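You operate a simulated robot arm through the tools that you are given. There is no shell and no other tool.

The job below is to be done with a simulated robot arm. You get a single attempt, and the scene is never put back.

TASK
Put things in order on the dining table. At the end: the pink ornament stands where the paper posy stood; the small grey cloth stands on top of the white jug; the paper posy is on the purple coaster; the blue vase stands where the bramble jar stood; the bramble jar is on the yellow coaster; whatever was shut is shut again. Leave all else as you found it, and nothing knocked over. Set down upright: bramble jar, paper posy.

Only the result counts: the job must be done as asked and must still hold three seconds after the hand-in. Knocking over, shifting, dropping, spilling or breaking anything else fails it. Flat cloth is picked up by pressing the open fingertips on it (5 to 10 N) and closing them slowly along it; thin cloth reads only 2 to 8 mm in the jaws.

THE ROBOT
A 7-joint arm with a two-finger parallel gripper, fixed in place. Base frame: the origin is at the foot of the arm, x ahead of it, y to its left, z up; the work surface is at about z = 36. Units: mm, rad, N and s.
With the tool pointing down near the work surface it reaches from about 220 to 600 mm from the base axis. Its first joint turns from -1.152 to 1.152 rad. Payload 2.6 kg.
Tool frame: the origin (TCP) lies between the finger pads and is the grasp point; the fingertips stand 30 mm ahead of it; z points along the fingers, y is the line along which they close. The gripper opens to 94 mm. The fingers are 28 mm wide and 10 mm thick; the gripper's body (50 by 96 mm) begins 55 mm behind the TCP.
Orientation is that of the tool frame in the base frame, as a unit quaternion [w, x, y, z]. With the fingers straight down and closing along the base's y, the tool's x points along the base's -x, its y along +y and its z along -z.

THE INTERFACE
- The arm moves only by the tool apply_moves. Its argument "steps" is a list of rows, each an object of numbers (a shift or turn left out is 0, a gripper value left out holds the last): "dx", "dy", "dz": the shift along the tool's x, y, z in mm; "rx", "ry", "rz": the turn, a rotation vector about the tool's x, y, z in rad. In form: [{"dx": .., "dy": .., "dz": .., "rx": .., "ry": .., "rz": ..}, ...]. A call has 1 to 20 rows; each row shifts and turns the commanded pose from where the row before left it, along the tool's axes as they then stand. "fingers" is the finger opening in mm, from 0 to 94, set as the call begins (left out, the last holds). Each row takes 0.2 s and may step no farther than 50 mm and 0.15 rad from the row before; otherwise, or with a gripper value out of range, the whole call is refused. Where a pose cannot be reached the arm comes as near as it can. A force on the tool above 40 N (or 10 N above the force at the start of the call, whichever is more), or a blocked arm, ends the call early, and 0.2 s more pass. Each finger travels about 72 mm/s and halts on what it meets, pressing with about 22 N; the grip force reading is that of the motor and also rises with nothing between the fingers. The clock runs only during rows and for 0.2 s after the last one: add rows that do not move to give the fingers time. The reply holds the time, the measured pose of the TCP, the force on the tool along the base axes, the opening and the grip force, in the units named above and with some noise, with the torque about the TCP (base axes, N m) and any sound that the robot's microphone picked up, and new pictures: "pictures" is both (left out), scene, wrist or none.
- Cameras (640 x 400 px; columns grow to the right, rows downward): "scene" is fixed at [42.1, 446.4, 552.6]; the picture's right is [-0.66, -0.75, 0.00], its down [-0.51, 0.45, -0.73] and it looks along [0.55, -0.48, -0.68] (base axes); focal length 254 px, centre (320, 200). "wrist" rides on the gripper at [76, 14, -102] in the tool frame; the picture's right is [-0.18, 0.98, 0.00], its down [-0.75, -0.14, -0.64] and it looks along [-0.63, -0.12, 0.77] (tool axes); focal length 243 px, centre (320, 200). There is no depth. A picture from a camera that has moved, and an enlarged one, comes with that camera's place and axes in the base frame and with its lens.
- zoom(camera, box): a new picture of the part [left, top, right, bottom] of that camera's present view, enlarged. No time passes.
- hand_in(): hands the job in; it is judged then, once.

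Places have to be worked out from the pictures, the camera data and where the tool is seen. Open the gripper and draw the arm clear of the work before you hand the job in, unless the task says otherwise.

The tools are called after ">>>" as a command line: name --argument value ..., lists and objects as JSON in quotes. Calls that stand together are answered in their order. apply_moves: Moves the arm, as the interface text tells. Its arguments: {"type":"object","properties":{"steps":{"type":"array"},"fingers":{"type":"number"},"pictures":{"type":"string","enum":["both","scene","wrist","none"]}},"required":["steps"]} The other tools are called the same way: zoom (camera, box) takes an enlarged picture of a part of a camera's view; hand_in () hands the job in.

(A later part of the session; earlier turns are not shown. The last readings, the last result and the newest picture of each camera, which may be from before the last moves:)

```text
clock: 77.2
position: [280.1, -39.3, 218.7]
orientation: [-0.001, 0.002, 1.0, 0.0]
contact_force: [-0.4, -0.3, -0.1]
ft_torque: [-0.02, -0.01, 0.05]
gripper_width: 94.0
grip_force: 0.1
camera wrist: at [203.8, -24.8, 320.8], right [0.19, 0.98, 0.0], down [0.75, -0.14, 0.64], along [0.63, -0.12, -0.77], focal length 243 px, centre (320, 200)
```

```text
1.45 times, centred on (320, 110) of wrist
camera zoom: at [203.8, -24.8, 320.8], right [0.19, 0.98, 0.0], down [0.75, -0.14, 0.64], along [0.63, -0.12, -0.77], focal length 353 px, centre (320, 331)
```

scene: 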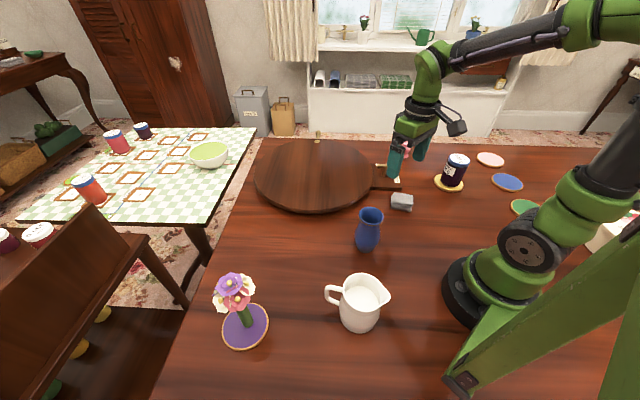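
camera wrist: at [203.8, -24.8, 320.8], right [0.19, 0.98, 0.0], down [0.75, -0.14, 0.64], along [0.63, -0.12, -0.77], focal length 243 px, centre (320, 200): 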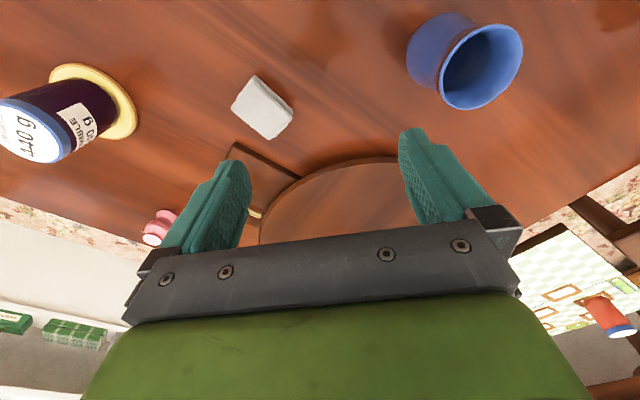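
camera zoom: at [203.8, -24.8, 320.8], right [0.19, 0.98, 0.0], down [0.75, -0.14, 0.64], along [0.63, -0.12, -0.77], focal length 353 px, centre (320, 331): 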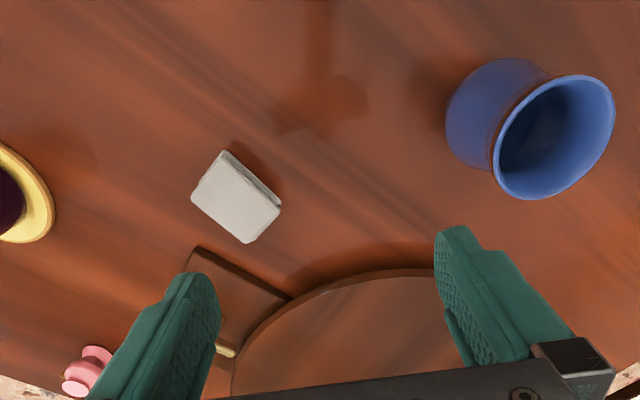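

The vase's rim is near (266,86) at a height of about 117 mm. I'll move above it and check.

>>> apply_moves --steps '[{"dx": 4.7, "dy": 41.4}, {"dx": 4.7, "dy": 41.4}, {"dx": 4.7, "dy": 41.4}, {"rz": -0.15}, {"rz": -0.15}, {"dz": 20}, {"dz": 18}, {}]'

>>> zoom --camera "wrist" --box '[200, 20, 440, 200]'

>>> zoom --camera "scene" --box '[300, 150, 460, 270]'

```text
clock: 79.0
position: [264.5, 82.8, 179.5]
orientation: [0.001, -0.149, 0.989, 0.0]
contact_force: [-0.8, 0.3, -0.5]
ft_torque: [0.01, -0.02, -0.04]
gripper_width: 94.2
grip_force: 0.0
camera wrist: at [187.9, 73.6, 282.3], right [-0.11, 0.99, 0.0], down [0.76, 0.09, 0.64], along [0.64, 0.07, -0.77], focal length 243 px, centre (320, 200)
```

scene: 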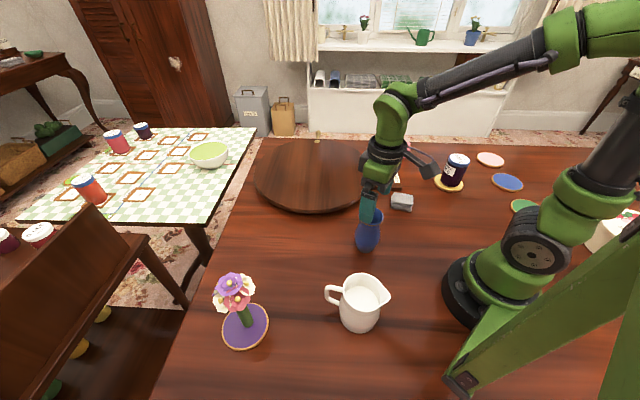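
wrist: 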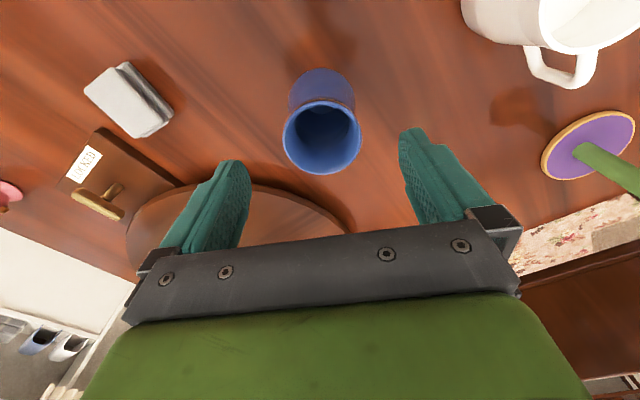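

```text
2.22 times, centred on (320, 110) of wrist
camera zoom: at [187.9, 73.6, 282.3], right [-0.11, 0.99, 0.0], down [0.76, 0.09, 0.64], along [0.64, 0.07, -0.77], focal length 539 px, centre (320, 400)
```

zoom: 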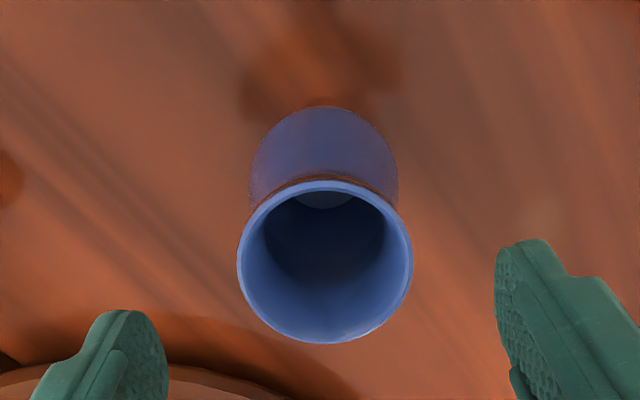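

```text
3.33 times, centred on (380, 210) of scene
camera zoom: at [42.1, 446.4, 552.6], right [-0.66, -0.75, 0.0], down [-0.51, 0.45, -0.73], along [0.55, -0.48, -0.68], focal length 846 px, centre (120, 167)
```

zoom: 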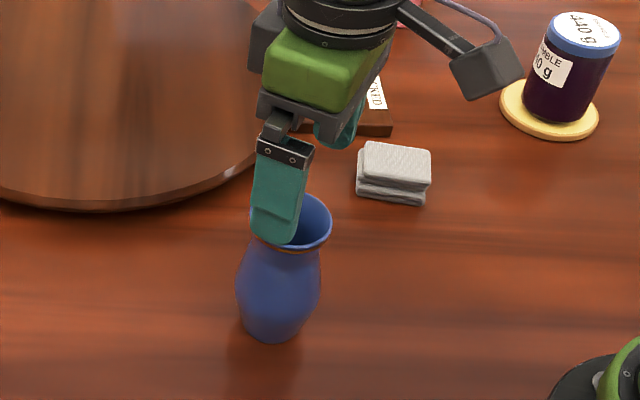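

The vase is centred at about (266,84) with a 58 mm rim. I'll make a small adjustment and descend to z ≈ 71, which leaves room above the rim.

>>> apply_moves --steps '[{"dx": -2.2, "dy": 0.6}, {"dz": 35}, {"dz": 30}, {"dz": 20}, {"dz": 13}, {"dz": 8}, {}, {}]'

>>> zoom --camera "scene" --box '[300, 150, 460, 270]'

```text
clock: 80.8
position: [266.5, 83.9, 72.1]
orientation: [0.0, -0.148, 0.989, 0.0]
contact_force: [-0.1, -0.3, 0.4]
ft_torque: [0.02, 0.06, 0.0]
gripper_width: 94.2
grip_force: 0.0
camera wrist: at [190.3, 76.1, 175.5], right [-0.11, 0.99, 0.0], down [0.76, 0.09, 0.64], along [0.64, 0.07, -0.77], focal length 243 px, centre (320, 200)
```

scene: 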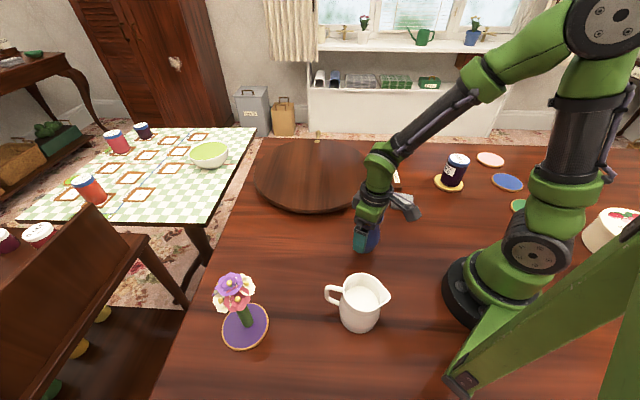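
wrist: 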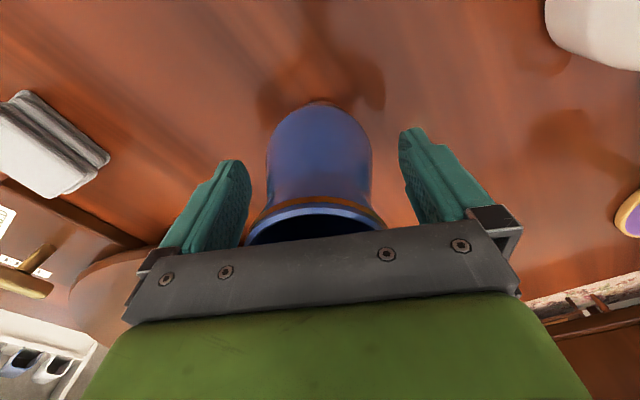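

```text
3.33 times, centred on (380, 210) of scene
camera zoom: at [42.1, 446.4, 552.6], right [-0.66, -0.75, 0.0], down [-0.51, 0.45, -0.73], along [0.55, -0.48, -0.68], focal length 846 px, centre (120, 167)
```

zoom: 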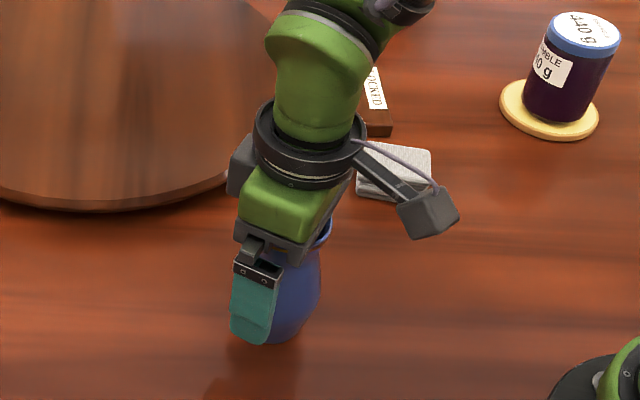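

>>> apply_moves --steps '[{}, {}, {}, {}]' --fingers 40 --pictures "wrist"

```text
clock: 81.8
position: [267.2, 84.5, 73.8]
orientation: [0.0, -0.149, 0.989, 0.0]
contact_force: [0.1, -0.4, -0.4]
ft_torque: [-0.05, -0.01, 0.02]
gripper_width: 63.6
grip_force: 21.9
camera wrist: at [190.3, 76.1, 175.6], right [-0.11, 0.99, 0.0], down [0.76, 0.09, 0.64], along [0.64, 0.07, -0.77], focal length 243 px, centre (320, 200)
```

wrist: 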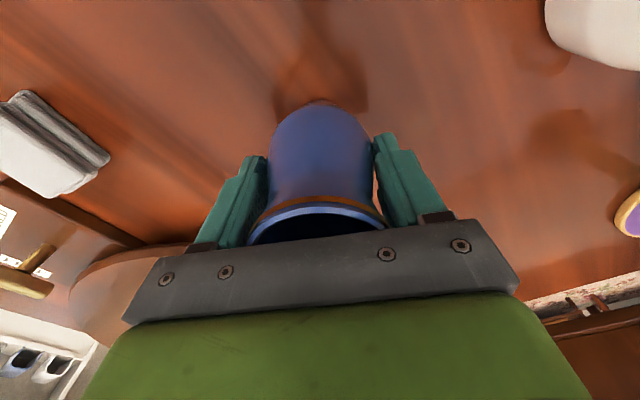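

The vase is held at 64 mm. I'll lift it and carry it toward the jar's old place at (411,283).

>>> apply_moves --steps '[{"dz": -5}, {"dz": -35}, {"dz": -40}, {"dz": -40}, {"dx": -32.9, "dy": 24.6}, {"dx": -32.9, "dy": 24.6}, {"dx": -32.9, "dy": 24.6}, {"dx": -32.9, "dy": 24.6}, {"dx": -32.9, "dy": 24.6}, {"dx": -32.9, "dy": 24.6}, {"rz": -0.15}, {"rz": -0.15}, {}, {}]'

```text
clock: 84.8
position: [414.8, 283.3, 195.0]
orientation: [0.0, -0.295, 0.956, 0.001]
contact_force: [0.6, 0.5, -2.0]
ft_torque: [-0.01, 0.01, -0.02]
gripper_width: 63.8
grip_force: 21.9
camera wrist: at [342.7, 251.5, 296.5], right [-0.4, 0.92, 0.0], down [0.7, 0.31, 0.64], along [0.59, 0.26, -0.77], focal length 243 px, centre (320, 200)
```

scene: 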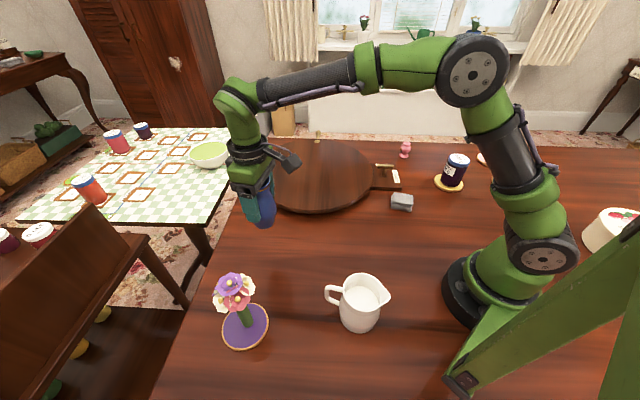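
wrist: 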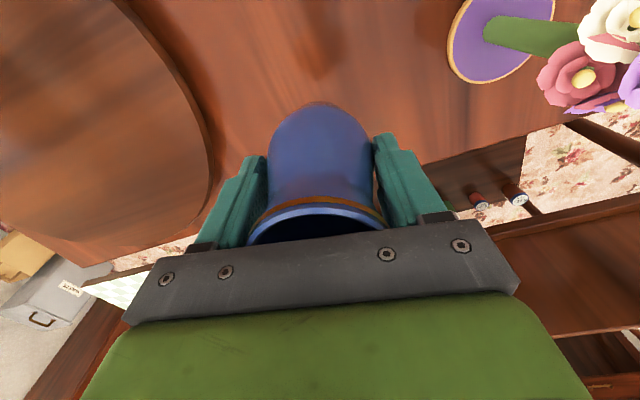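

I'll nudge by -3 mm in x and descend to just above the table.

>>> apply_moves --steps '[{"dx": 2.5, "dy": 1.7}, {"dz": 40}, {"dz": 40}, {"dz": 25}, {"dz": 9}, {}, {}]'

>>> zoom --camera "scene" --box '[200, 170, 340, 290]'

```text
clock: 86.4
position: [410.5, 283.9, 81.0]
orientation: [0.001, -0.294, 0.956, 0.0]
contact_force: [0.4, 0.1, -2.3]
ft_torque: [-0.02, -0.02, -0.01]
gripper_width: 63.2
grip_force: 22.2
camera wrist: at [339.5, 252.7, 182.7], right [-0.4, 0.92, 0.0], down [0.7, 0.31, 0.64], along [0.59, 0.26, -0.77], focal length 243 px, centre (320, 200)
```

scene: 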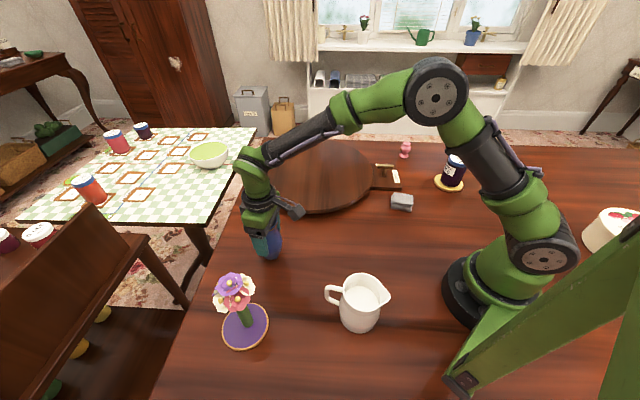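
wrist: 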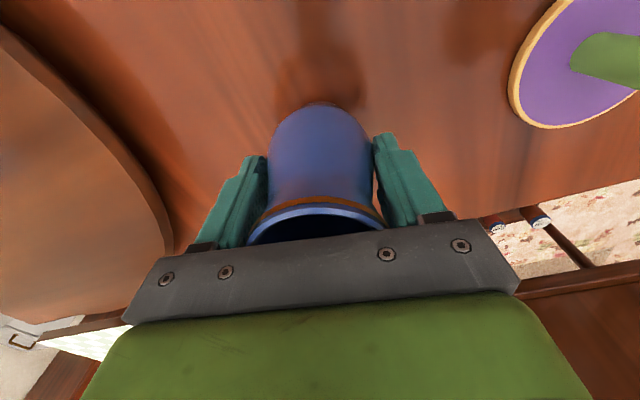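

```text
3.33 times, centred on (270, 230) of scene
camera zoom: at [42.1, 446.4, 552.6], right [-0.66, -0.75, 0.0], down [-0.51, 0.45, -0.73], along [0.55, -0.48, -0.68], focal length 846 px, centre (487, 100)
```

zoom: 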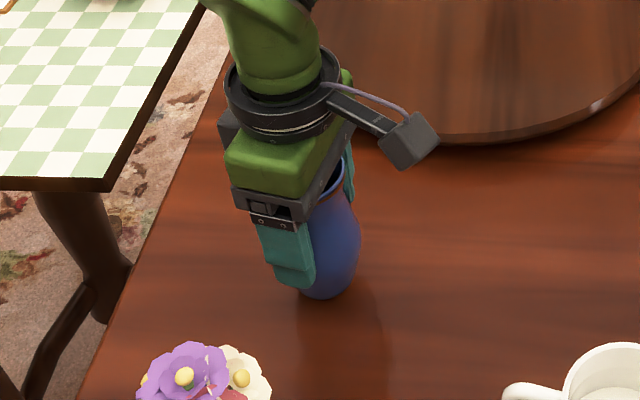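

The scene picture matches the jar's old spot. I'll lower to contact.

>>> apply_moves --steps '[{"dz": 3}, {"dz": 2}, {}]' --pictures "none"

>>> apply_moves --steps '[{"dz": 1}, {}]' --pictures "none"

>>> apply_moves --steps '[{"dz": 0.8}, {}]' --pictures "none"

```text
clock: 87.2
position: [410.3, 283.5, 76.3]
orientation: [0.0, -0.294, 0.956, 0.0]
contact_force: [-0.2, 0.5, -1.4]
ft_torque: [-0.01, -0.04, -0.03]
gripper_width: 63.4
grip_force: 22.2
```

```text
clock: 87.8
position: [411.2, 284.8, 75.0]
orientation: [0.0, -0.295, 0.955, -0.001]
contact_force: [-0.5, -0.3, -2.5]
ft_torque: [-0.04, 0.03, -0.02]
gripper_width: 63.4
grip_force: 22.4
```

```text
clock: 88.4
position: [410.7, 284.3, 72.7]
orientation: [-0.001, -0.294, 0.956, 0.0]
contact_force: [-0.1, 0.2, -2.7]
ft_torque: [0.0, -0.02, 0.0]
gripper_width: 63.3
grip_force: 22.2
```

>>> apply_moves --steps '[{"dz": 0.7}, {}]' --pictures "none"

>>> apply_moves --steps '[{"dz": 0.7}, {}]' --pictures "none"

```text
clock: 89.0
position: [410.4, 282.4, 72.5]
orientation: [0.001, -0.294, 0.956, 0.001]
contact_force: [-0.7, -1.3, 3.4]
ft_torque: [-0.13, 0.09, 0.03]
gripper_width: 63.3
grip_force: 22.2
```

```text
clock: 89.6
position: [410.7, 284.1, 73.6]
orientation: [0.0, -0.294, 0.956, 0.001]
contact_force: [-4.8, -4.4, 16.3]
ft_torque: [-0.42, 0.32, -0.14]
gripper_width: 63.6
grip_force: 21.9
```

The vase is on the table but pressed a bit hard (16 N). I'll back off 0.8 mm, then release.

>>> apply_moves --steps '[{"dz": -0.8}, {}]' --pictures "none"

>>> apply_moves --steps '[{}, {}]' --fingers 70 --pictures "none"

>>> apply_moves --steps '[{}, {}, {}, {"dz": -20}, {"dz": -40}, {"dz": -40}, {"dz": -40}, {}]' --fingers 94

>>> zoom --camera "scene" --box '[190, 170, 430, 350]'

```text
clock: 90.2
position: [411.4, 284.1, 74.0]
orientation: [0.001, -0.294, 0.956, 0.0]
contact_force: [-2.4, -1.0, 12.3]
ft_torque: [-0.08, 0.05, -0.06]
gripper_width: 63.4
grip_force: 21.6
```

```text
clock: 90.8
position: [410.1, 282.5, 72.9]
orientation: [0.0, -0.294, 0.956, 0.0]
contact_force: [-0.6, -0.2, 0.1]
ft_torque: [0.05, 0.01, -0.03]
gripper_width: 70.2
grip_force: 0.1
```

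```text
clock: 92.6
position: [408.6, 283.0, 213.8]
orientation: [0.0, -0.294, 0.956, 0.001]
contact_force: [-0.6, 0.0, 0.0]
ft_torque: [0.01, 0.0, -0.02]
gripper_width: 94.0
grip_force: 0.1
camera wrist: at [337.5, 252.8, 315.3], right [-0.4, 0.92, 0.0], down [0.7, 0.31, 0.64], along [0.59, 0.26, -0.77], focal length 243 px, centre (320, 200)
```

scene: 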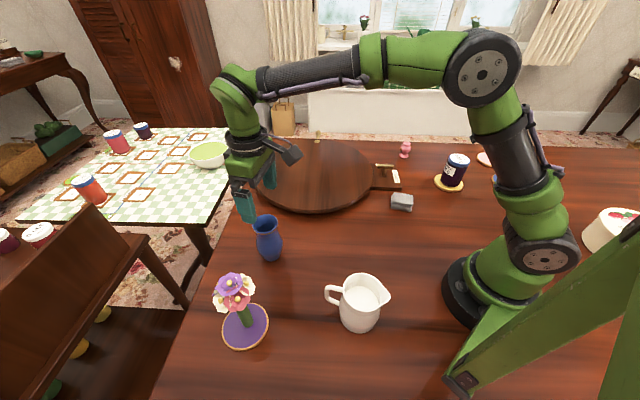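
wrist: 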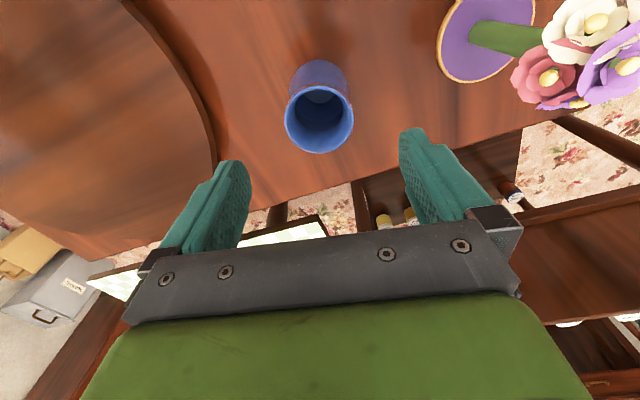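

```text
2.22 times, centred on (310, 260) of scene
camera zoom: at [42.1, 446.4, 552.6], right [-0.66, -0.75, 0.0], down [-0.51, 0.45, -0.73], along [0.55, -0.48, -0.68], focal length 564 px, centre (342, 67)
```

zoom: 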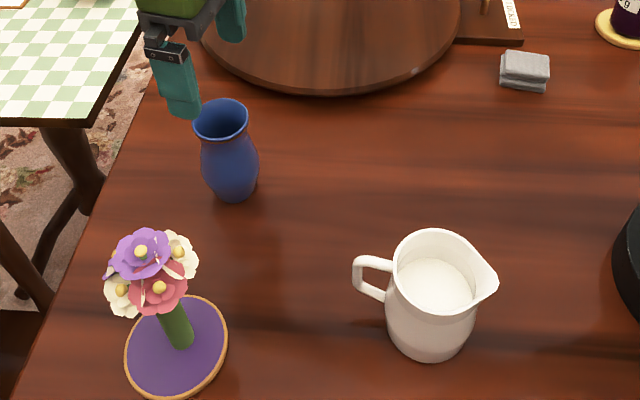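

The vase stands where the jar was. Now I'll rise and go look at the jug's top.

>>> apply_moves --steps '[{"dx": 36.8, "dy": 17, "dz": -14.3}, {"dx": 36.8, "dy": 17, "dz": -14.3}, {"dx": 36.8, "dy": 17, "dz": -14.3}, {"dx": 36.8, "dy": 17, "dz": -14.3}, {"dx": 36.8, "dy": 17, "dz": -14.3}, {"dx": 36.8, "dy": 17, "dz": -14.3}, {"rz": -0.147}, {"rz": -0.147}, {"rz": -0.147}, {}]'

>>> zoom --camera "wrist" --box '[200, 0, 440, 190]'

```text
clock: 94.8
position: [168.7, 241.9, 299.4]
orientation: [0.001, -0.498, 0.867, -0.001]
contact_force: [0.2, 1.1, -0.4]
ft_torque: [0.0, -0.03, -0.01]
gripper_width: 94.1
grip_force: 0.1
camera wrist: at [117.8, 183.4, 401.0], right [-0.75, 0.66, 0.0], down [0.5, 0.58, 0.64], along [0.42, 0.48, -0.77], focal length 243 px, centre (320, 200)
```

scene: 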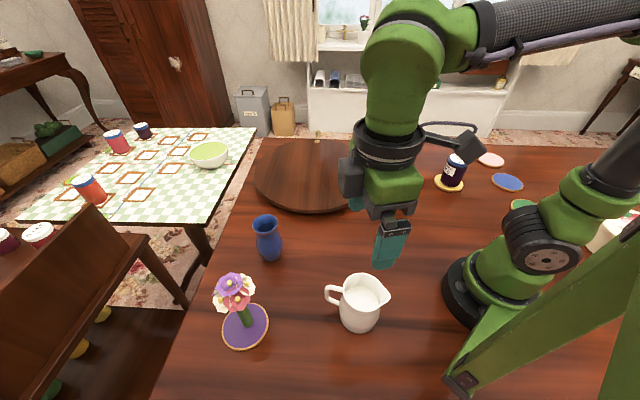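
wrist: 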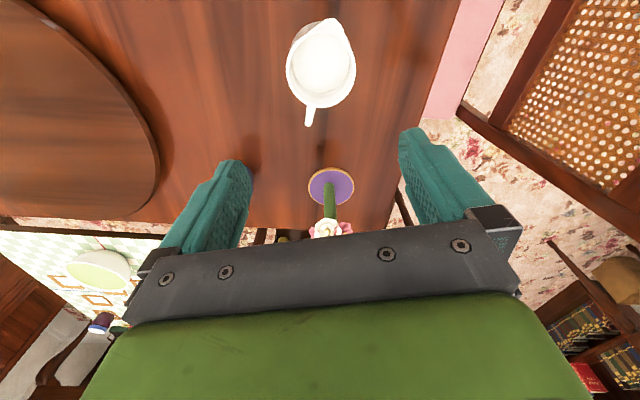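

```text
2.11 times, centred on (320, 95) of wrist
camera zoom: at [117.8, 183.4, 401.0], right [-0.75, 0.66, 0.0], down [0.5, 0.58, 0.64], along [0.42, 0.48, -0.77], focal length 511 px, centre (320, 421)
```

zoom: 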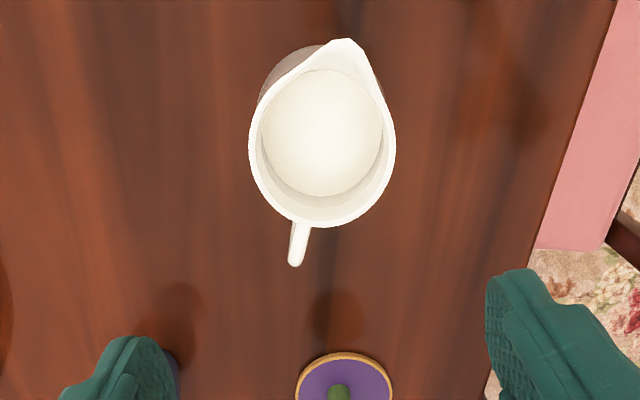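

The jug's rim circle is about 67 mm across with a filling a bit below it, so the folded cloth (about 60×45 mm) should bridge it if it is centred. I'll zoom in to pin down the rim's centre and height.

>>> zoom --camera "scene" --box '[310, 255, 410, 345]'

>>> zoom --camera "wrist" --box '[270, 0, 370, 140]'

>>> zoom --camera "scene" --box '[370, 180, 430, 225]'

```text
4.44 times, centred on (360, 300) of scene
camera zoom: at [42.1, 446.4, 552.6], right [-0.66, -0.75, 0.0], down [-0.51, 0.45, -0.73], along [0.55, -0.48, -0.68], focal length 1128 px, centre (142, -244)
```

zoom: 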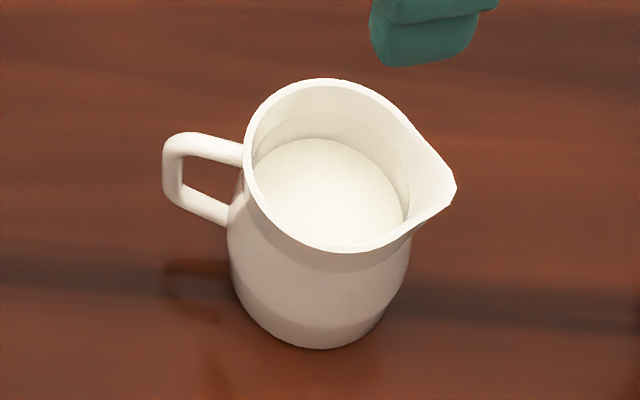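

```text
2.86 times, centred on (320, 70) of wrist
camera zoom: at [117.8, 183.4, 401.0], right [-0.75, 0.66, 0.0], down [0.5, 0.58, 0.64], along [0.42, 0.48, -0.77], focal length 693 px, centre (320, 571)
```

zoom: 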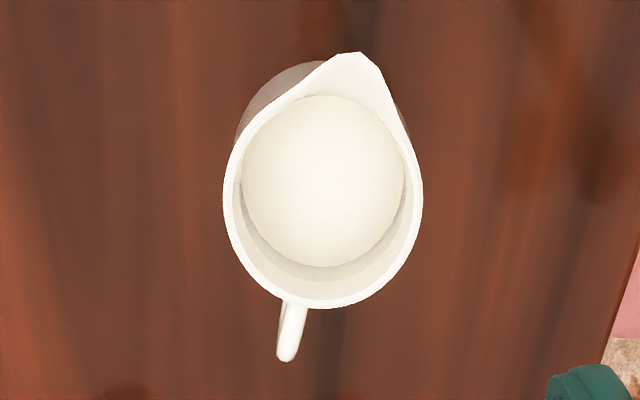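

```text
8.89 times, centred on (400, 202) of scene
camera zoom: at [42.1, 446.4, 552.6], right [-0.66, -0.75, 0.0], down [-0.51, 0.45, -0.73], along [0.55, -0.48, -0.68], focal length 2255 px, centre (-391, 178)
```

zoom: 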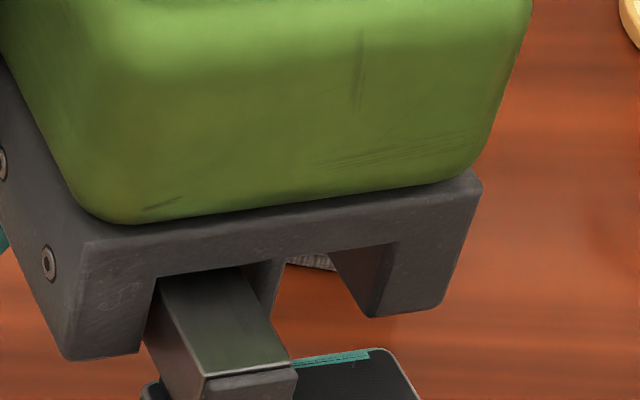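

The rim centre comes out near (158,231) at a height of about 97 mm, roughly 80 mm across. Next I'll look closely at the folded cloth for its exact size and orientation.

>>> apply_moves --steps '[{"rz": 0.149}, {"rz": 0.149}, {"rz": 0.149}, {"rz": 0.149}, {"rz": 0.149}, {"rz": 0.149}, {"rz": 0.149}, {"dx": -15, "dy": -44.6}, {"dx": -15, "dy": -44.6}, {"dx": -15, "dy": -44.6}, {"dx": -15, "dy": -44.6}, {"dx": -15, "dy": -44.6}, {"dx": -15, "dy": -44.6}, {"dx": -15, "dy": -44.6}, {"dx": -15, "dy": -44.6}, {"dz": 45}, {"dz": 45}, {"dz": 45}, {}]'

>>> zoom --camera "wrist" --box '[240, 50, 400, 170]'

>>> zoom --camera "scene" --box '[370, 180, 430, 225]'

```text
clock: 98.8
position: [286.3, -111.7, 163.8]
orientation: [0.0, 0.003, 1.0, 0.0]
contact_force: [-0.6, -0.6, -0.8]
ft_torque: [-0.04, 0.01, 0.03]
gripper_width: 94.2
grip_force: 0.1
camera wrist: at [210.0, -97.0, 266.1], right [0.19, 0.98, 0.0], down [0.75, -0.15, 0.64], along [0.63, -0.12, -0.77], focal length 243 px, centre (320, 200)
```

scene: 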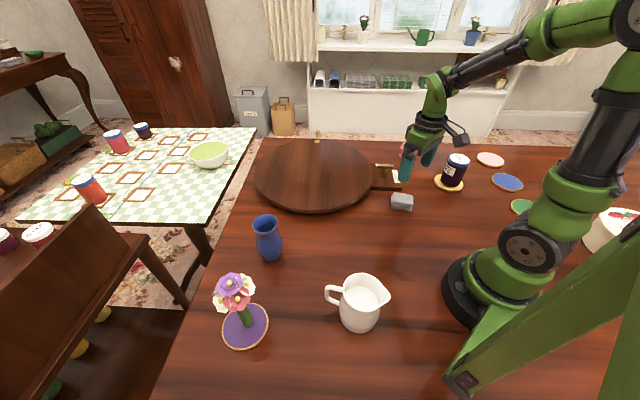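
wrist: 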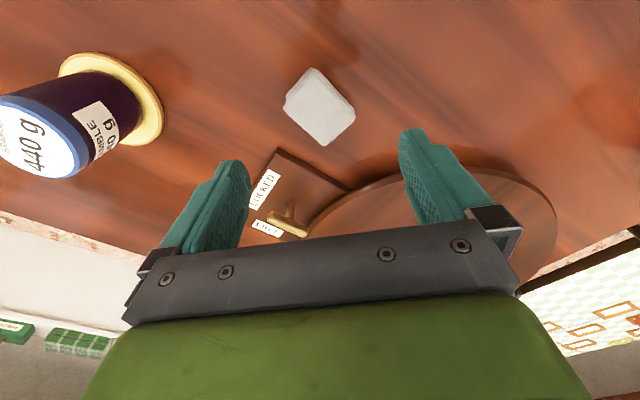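

```text
3.33 times, centred on (320, 110) of wrist
camera zoom: at [210.0, -97.0, 266.1], right [0.19, 0.98, 0.0], down [0.75, -0.15, 0.64], along [0.63, -0.12, -0.77], focal length 809 px, centre (320, 500)
```

zoom: 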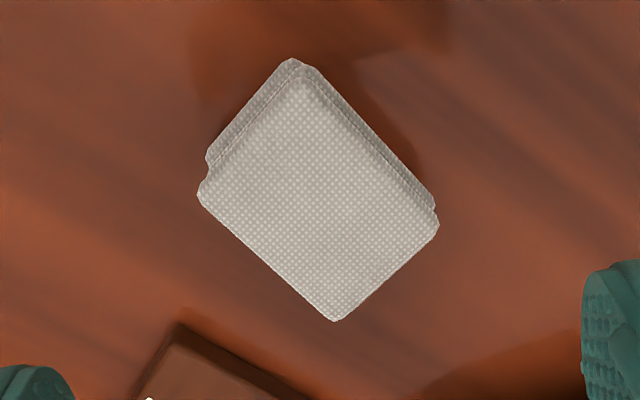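

```text
8.89 times, centred on (400, 202) of scene
camera zoom: at [42.1, 446.4, 552.6], right [-0.66, -0.75, 0.0], down [-0.51, 0.45, -0.73], along [0.55, -0.48, -0.68], focal length 2255 px, centre (-391, 178)
```

zoom: 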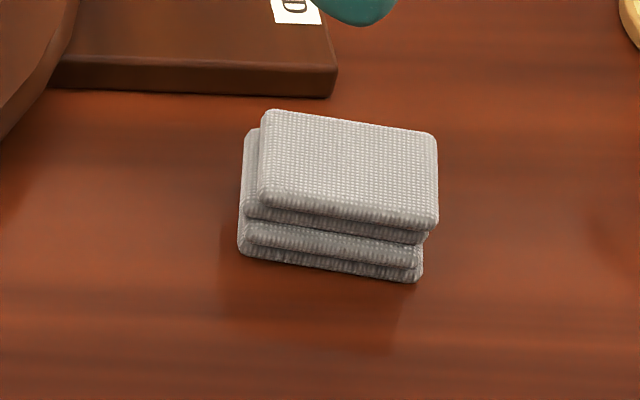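

The cloth is a folded block of about 59×44×25 mm at (294,-114), with its long side at about 0.61 rad. I'll align the gripper across its short side, with a reduced opening to stay clear of the lock plate, and descend partway.

>>> apply_moves --steps '[{"dx": -6.7, "dy": -2.3}, {"rz": -0.1242}, {"rz": -0.1242}, {"rz": -0.1242}, {"rz": -0.1242}, {"rz": -0.1242}, {"dz": 40}, {"dz": 34}, {}, {}]' --fingers 68

>>> zoom --camera "wrist" --box '[220, 60, 420, 210]'

```text
clock: 101.0
position: [294.0, -114.3, 91.4]
orientation: [0.0, -0.303, 0.953, 0.001]
contact_force: [-0.2, 0.0, -0.6]
ft_torque: [0.01, 0.0, 0.0]
gripper_width: 68.0
grip_force: 0.0
camera wrist: at [223.8, -147.5, 193.4], right [-0.42, 0.91, 0.0], down [0.7, 0.32, 0.64], along [0.58, 0.27, -0.77], focal length 243 px, centre (320, 200)
```

scene: 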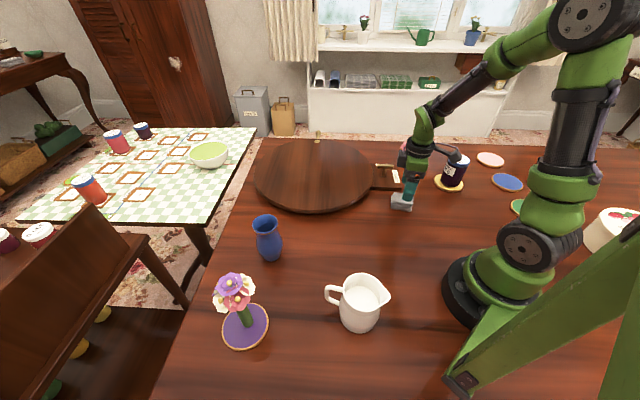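
wrist: 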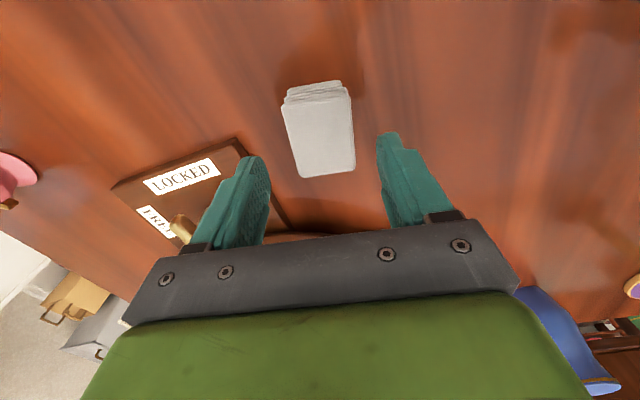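

```text
2.67 times, centred on (320, 135) of wrist
camera zoom: at [223.8, -147.5, 193.4], right [-0.42, 0.91, 0.0], down [0.7, 0.32, 0.64], along [0.58, 0.27, -0.77], focal length 647 px, centre (320, 373)
```

zoom: 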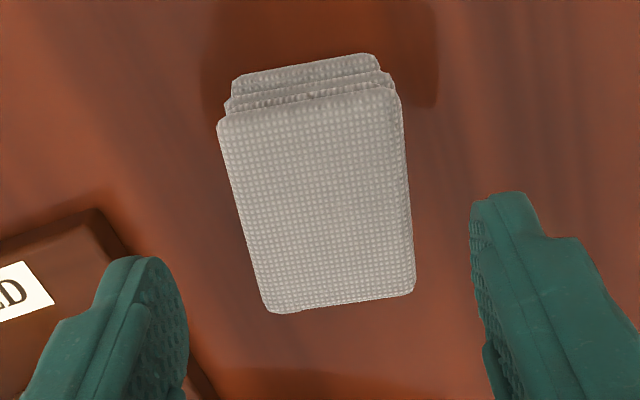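

The cloth is aligned to within about 2° and centred. I'll shift 2 mm outward, descend to z ≈ 35 and close on its sides.

>>> apply_moves --steps '[{"dx": -2}, {"dz": 30}, {"dz": 15}, {"dz": 7}, {"dz": 3}, {}]' --pictures "none"

>>> apply_moves --steps '[{}, {}, {}, {}]' --fingers 36

>>> zoom --camera "wrist" --box '[220, 60, 420, 210]'

```text
clock: 102.4
position: [296.1, -115.5, 34.0]
orientation: [0.0, -0.304, 0.953, 0.001]
contact_force: [-0.7, -0.8, -0.8]
ft_torque: [-0.02, 0.02, 0.02]
gripper_width: 68.0
grip_force: 0.1
```

```text
clock: 103.4
position: [296.1, -113.8, 35.0]
orientation: [0.0, -0.303, 0.953, 0.0]
contact_force: [-0.2, 0.4, -0.3]
ft_torque: [-0.01, 0.0, -0.01]
gripper_width: 49.2
grip_force: 21.4
camera wrist: at [225.5, -147.9, 136.7], right [-0.42, 0.91, 0.0], down [0.7, 0.32, 0.64], along [0.58, 0.27, -0.77], focal length 243 px, centre (320, 200)
```

scene: 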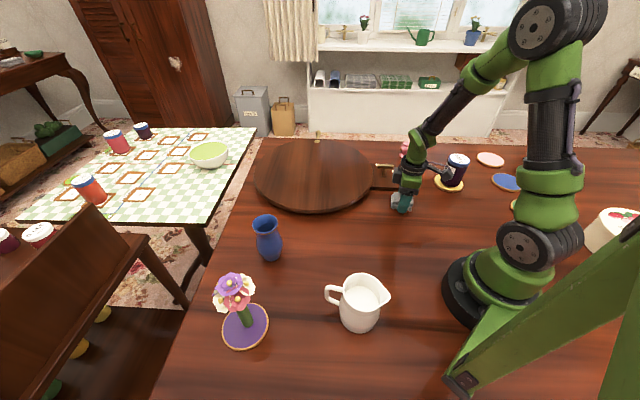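
wrist: 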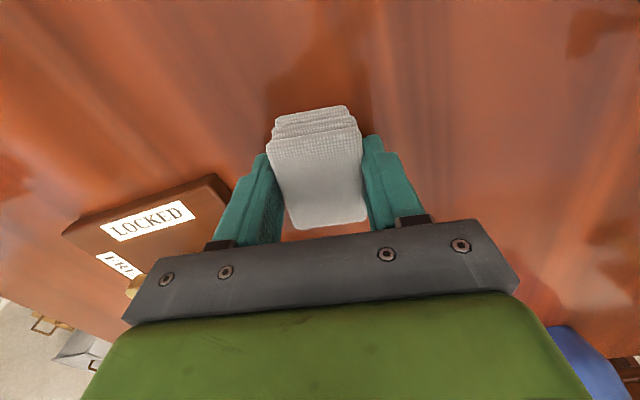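

```text
2.67 times, centred on (320, 135) of wrist
camera zoom: at [225.5, -147.9, 136.7], right [-0.42, 0.91, 0.0], down [0.7, 0.32, 0.64], along [0.58, 0.27, -0.77], focal length 647 px, centre (320, 373)
```

zoom: 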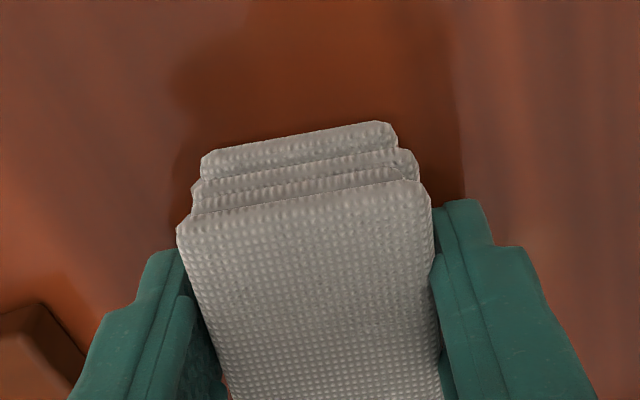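

The cloth is held firmly at 49 mm, behaving as a stiff folded pad. I'll lift it and carry it high around to the jug.

>>> apply_moves --steps '[{"dz": -5}, {"dz": -40}, {"dz": -45}, {"dz": -45}, {"dz": -45}, {"dx": -25.3, "dy": 34.5}, {"dx": -25.3, "dy": 34.5}, {"dx": -25.3, "dy": 34.5}, {"dx": -25.3, "dy": 34.5}, {"dx": -25.3, "dy": 34.5}, {"dx": 8.1, "dy": 37.8}, {"dx": 8.1, "dy": 37.8}, {"dx": 8.1, "dy": 37.8}, {"dx": 8.1, "dy": 37.8}, {"dx": 8.1, "dy": 37.8}, {}]'

>>> zoom --camera "scene" --box '[300, 200, 440, 340]'

```text
clock: 106.8
position: [159.5, 229.5, 214.9]
orientation: [0.0, -0.303, 0.953, 0.0]
contact_force: [-0.9, -0.2, 0.9]
ft_torque: [-0.02, -0.01, 0.01]
gripper_width: 49.2
grip_force: 21.2
camera wrist: at [88.0, 197.6, 317.3], right [-0.42, 0.91, 0.0], down [0.7, 0.32, 0.64], along [0.58, 0.27, -0.77], focal length 243 px, centre (320, 200)
```

scene: 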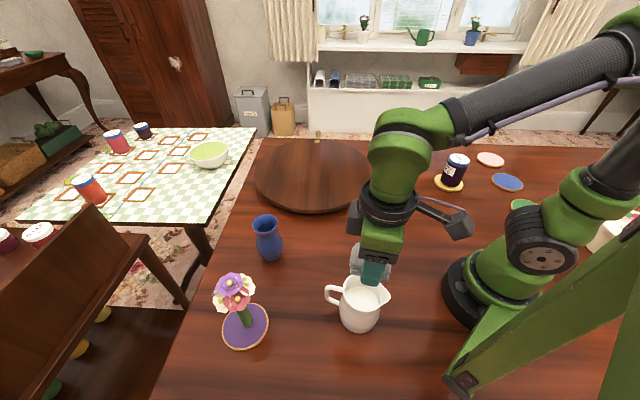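
wrist: 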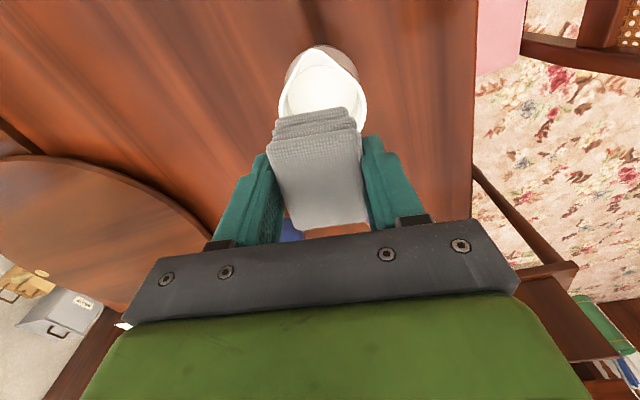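

```text
2.86 times, centred on (370, 270) of scene
camera zoom: at [42.1, 446.4, 552.6], right [-0.66, -0.75, 0.0], down [-0.51, 0.45, -0.73], along [0.55, -0.48, -0.68], focal length 725 px, centre (177, 0)
```

zoom: 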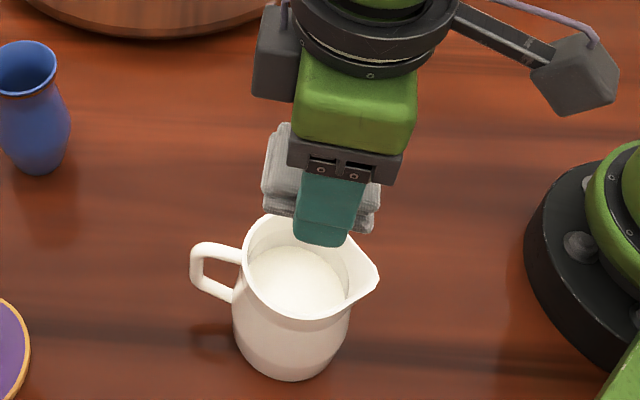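

>>> zoom --camera "wrist" --box '[240, 20, 400, 140]'

>>> apply_moves --steps '[{"rz": -0.145}, {"rz": -0.145}, {"rz": -0.145}, {"rz": -0.145}, {"rz": -0.145}, {"rz": -0.145}, {"rz": -0.145}, {"rz": -0.145}, {"rz": -0.145}, {"rz": -0.145}, {"rz": -0.1}, {}, {}]'

>>> zoom --camera "wrist" --box '[240, 20, 400, 140]'

>>> zoom --camera "scene" --box '[300, 200, 440, 340]'

```text
3.33 times, centred on (320, 80) of wrist
camera zoom: at [88.0, 197.6, 317.3], right [-0.42, 0.91, 0.0], down [0.7, 0.32, 0.64], along [0.58, 0.27, -0.77], focal length 809 px, centre (320, 600)
```

zoom: 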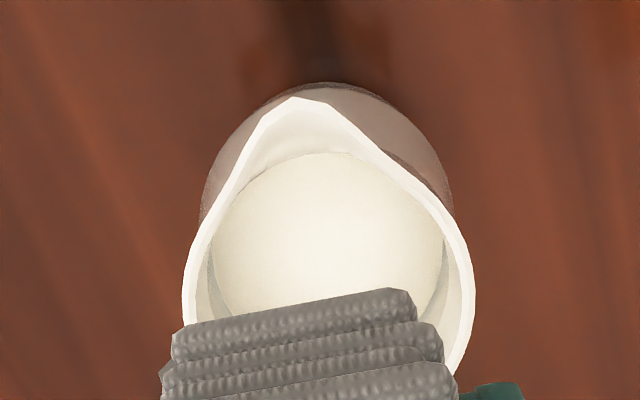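

```text
clock: 109.6
position: [158.9, 229.9, 215.0]
orientation: [0.0, 0.884, -0.468, 0.0]
contact_force: [-0.1, 0.3, 0.5]
ft_torque: [0.0, 0.0, 0.01]
gripper_width: 49.1
grip_force: 21.9
camera wrist: at [189.3, 158.1, 316.9], right [-0.92, -0.4, 0.0], down [-0.31, 0.7, 0.64], along [-0.26, 0.59, -0.77], focal length 243 px, centre (320, 200)
```

scene: 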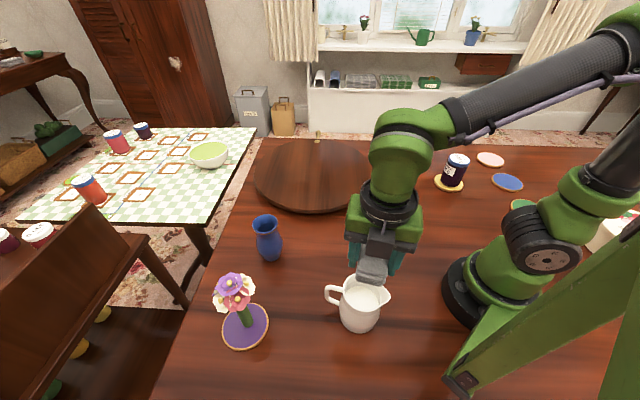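
wrist: 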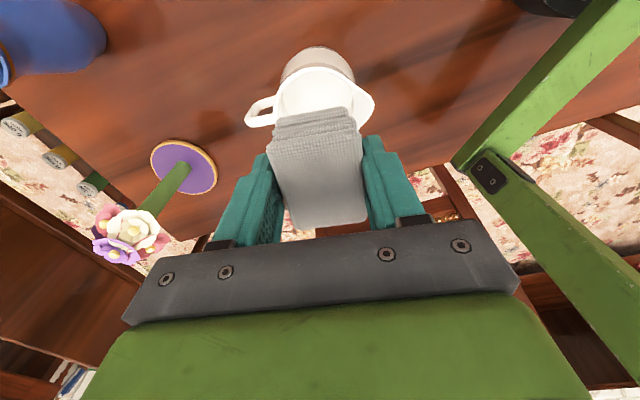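

```text
3.33 times, centred on (320, 80) of wrist
camera zoom: at [189.3, 158.1, 316.9], right [-0.92, -0.4, 0.0], down [-0.31, 0.7, 0.64], along [-0.26, 0.59, -0.77], focal length 809 px, centre (320, 600)
```

zoom: 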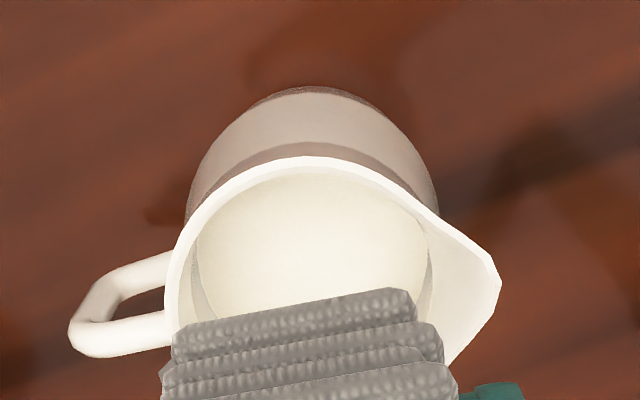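

```text
2.86 times, centred on (370, 270) of scene
camera zoom: at [42.1, 446.4, 552.6], right [-0.66, -0.75, 0.0], down [-0.51, 0.45, -0.73], along [0.55, -0.48, -0.68], focal length 725 px, centre (177, 0)
```

zoom: 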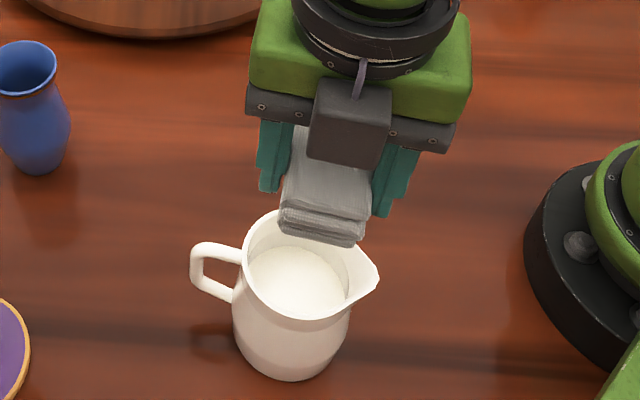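

The gripper now has the cloth's long side across the handle–spout axis. Triangulating from several views puts the rim centre at about (158,231.5), inner radius about 35 and height about 97–100. I'll lower to about 10 mm above the rim and check the centring.

>>> apply_moves --steps '[{"dx": -0.9, "dy": -0.5}, {"dz": 30}, {"dz": 25}, {"dz": 15}, {}, {}]'

>>> zoom --camera "scene" --box '[310, 235, 410, 325]'

>>> zoom --camera "wrist" --box '[220, 40, 420, 240]'

```text
clock: 111.0
position: [158.8, 231.0, 145.1]
orientation: [-0.001, 0.883, -0.469, 0.0]
contact_force: [-0.5, -0.1, 0.2]
ft_torque: [-0.04, 0.02, 0.01]
gripper_width: 49.0
grip_force: 22.4
camera wrist: at [189.3, 159.4, 246.9], right [-0.92, -0.4, 0.0], down [-0.31, 0.7, 0.64], along [-0.26, 0.59, -0.77], focal length 243 px, centre (320, 200)
```

scene: 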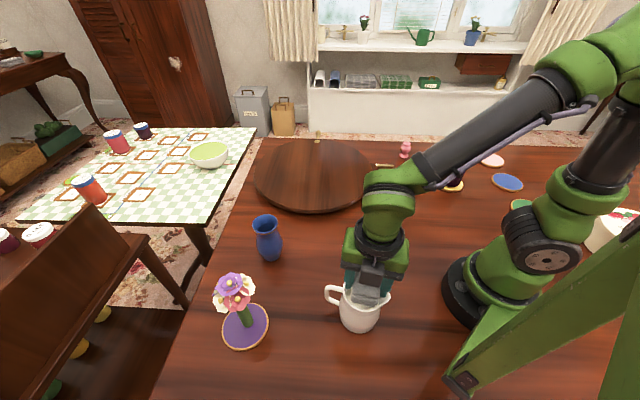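
wrist: 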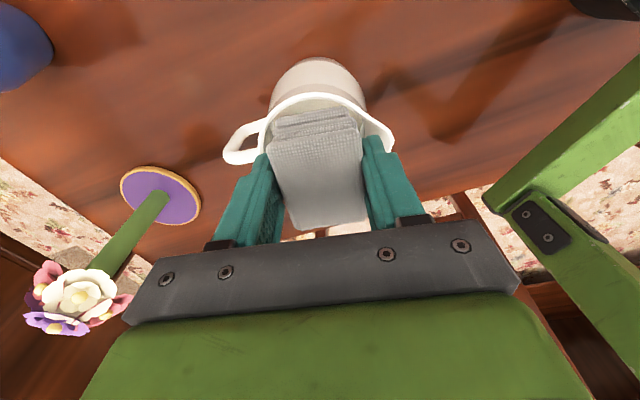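

```text
4.44 times, centred on (360, 280) of scene
camera zoom: at [42.1, 446.4, 552.6], right [-0.66, -0.75, 0.0], down [-0.51, 0.45, -0.73], along [0.55, -0.48, -0.68], focal length 1128 px, centre (142, -156)
```

zoom: 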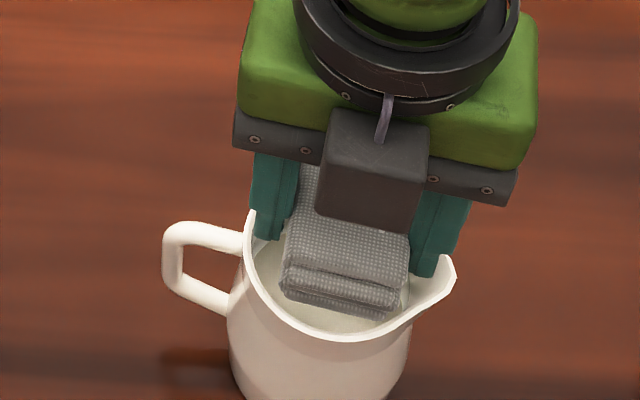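

```text
2.00 times, centred on (320, 140) of wrist
camera zoom: at [189.3, 159.4, 246.9], right [-0.92, -0.4, 0.0], down [-0.31, 0.7, 0.64], along [-0.26, 0.59, -0.77], focal length 485 px, centre (320, 320)
```

zoom: 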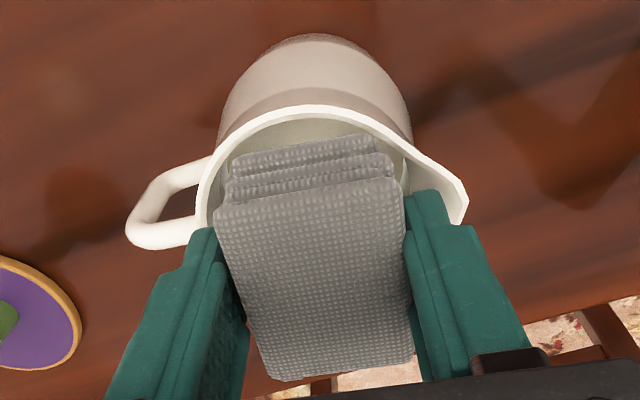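

Correcting for perspective across all views, the rim centre is nearer (160.5,233), with height about 103. I'll shift about 2.5 mm and lower in small steps, watching the force to find out where the cloth is supported.

>>> apply_moves --steps '[{"dy": -2.5}, {"dz": 2}, {}]' --pictures "none"

>>> apply_moves --steps '[{"dz": 1.5}, {}]' --pictures "none"

>>> apply_moves --steps '[{"dz": 1.5}, {}]'

>>> zoom --camera "scene" --box '[310, 235, 410, 325]'

>>> zoom --camera "wrist" --box '[220, 40, 420, 240]'

```text
clock: 111.8
position: [160.5, 232.4, 142.4]
orientation: [0.0, 0.883, -0.469, 0.0]
contact_force: [-0.6, -0.5, -0.1]
ft_torque: [0.03, -0.02, -0.02]
gripper_width: 49.4
grip_force: 22.1
```

```text
clock: 112.4
position: [161.0, 230.7, 142.2]
orientation: [0.0, 0.883, -0.469, 0.0]
contact_force: [0.8, 0.6, 0.1]
ft_torque: [0.0, 0.01, 0.01]
gripper_width: 49.2
grip_force: 22.4
```

```text
clock: 113.0
position: [162.4, 231.7, 140.5]
orientation: [0.0, 0.883, -0.469, 0.0]
contact_force: [-0.9, -0.3, 0.8]
ft_torque: [0.03, 0.03, 0.01]
gripper_width: 49.0
grip_force: 21.7
camera wrist: at [191.1, 160.3, 241.8], right [-0.92, -0.4, 0.0], down [-0.31, 0.7, 0.64], along [-0.26, 0.59, -0.77], focal length 243 px, centre (320, 200)
```

scene: 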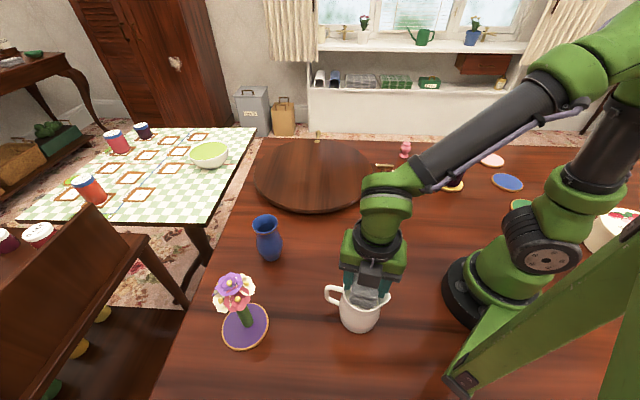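
wrist: 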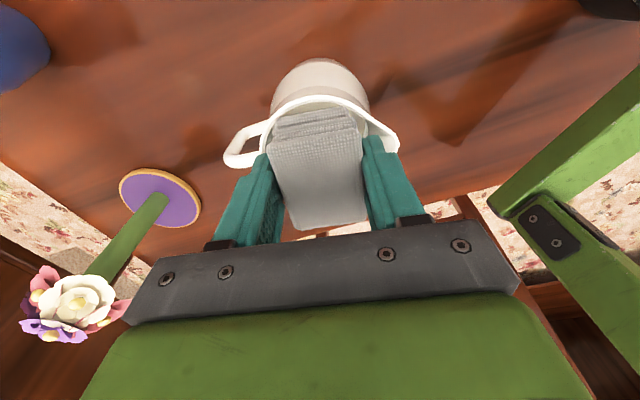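

```text
4.44 times, centred on (360, 280) of scene
camera zoom: at [42.1, 446.4, 552.6], right [-0.66, -0.75, 0.0], down [-0.51, 0.45, -0.73], along [0.55, -0.48, -0.68], focal length 1128 px, centre (142, -156)
```

zoom: 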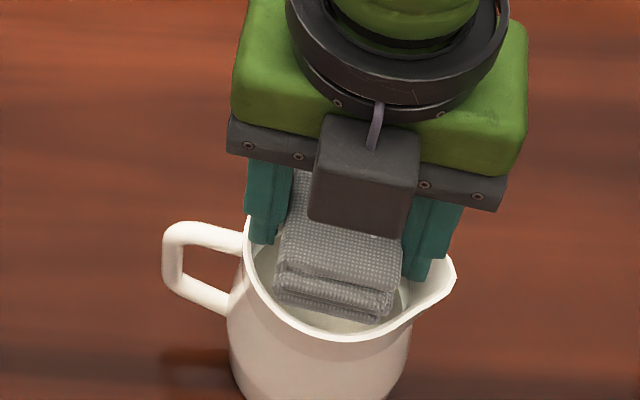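

```text
2.00 times, centred on (320, 140) of wrist
camera zoom: at [191.1, 160.3, 241.8], right [-0.92, -0.4, 0.0], down [-0.31, 0.7, 0.64], along [-0.26, 0.59, -0.77], focal length 485 px, centre (320, 320)
```

zoom: 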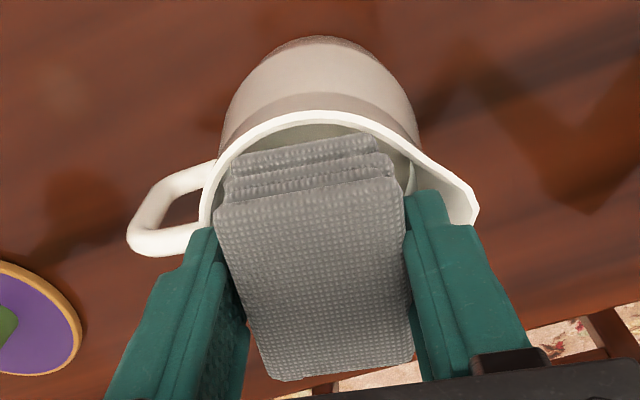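

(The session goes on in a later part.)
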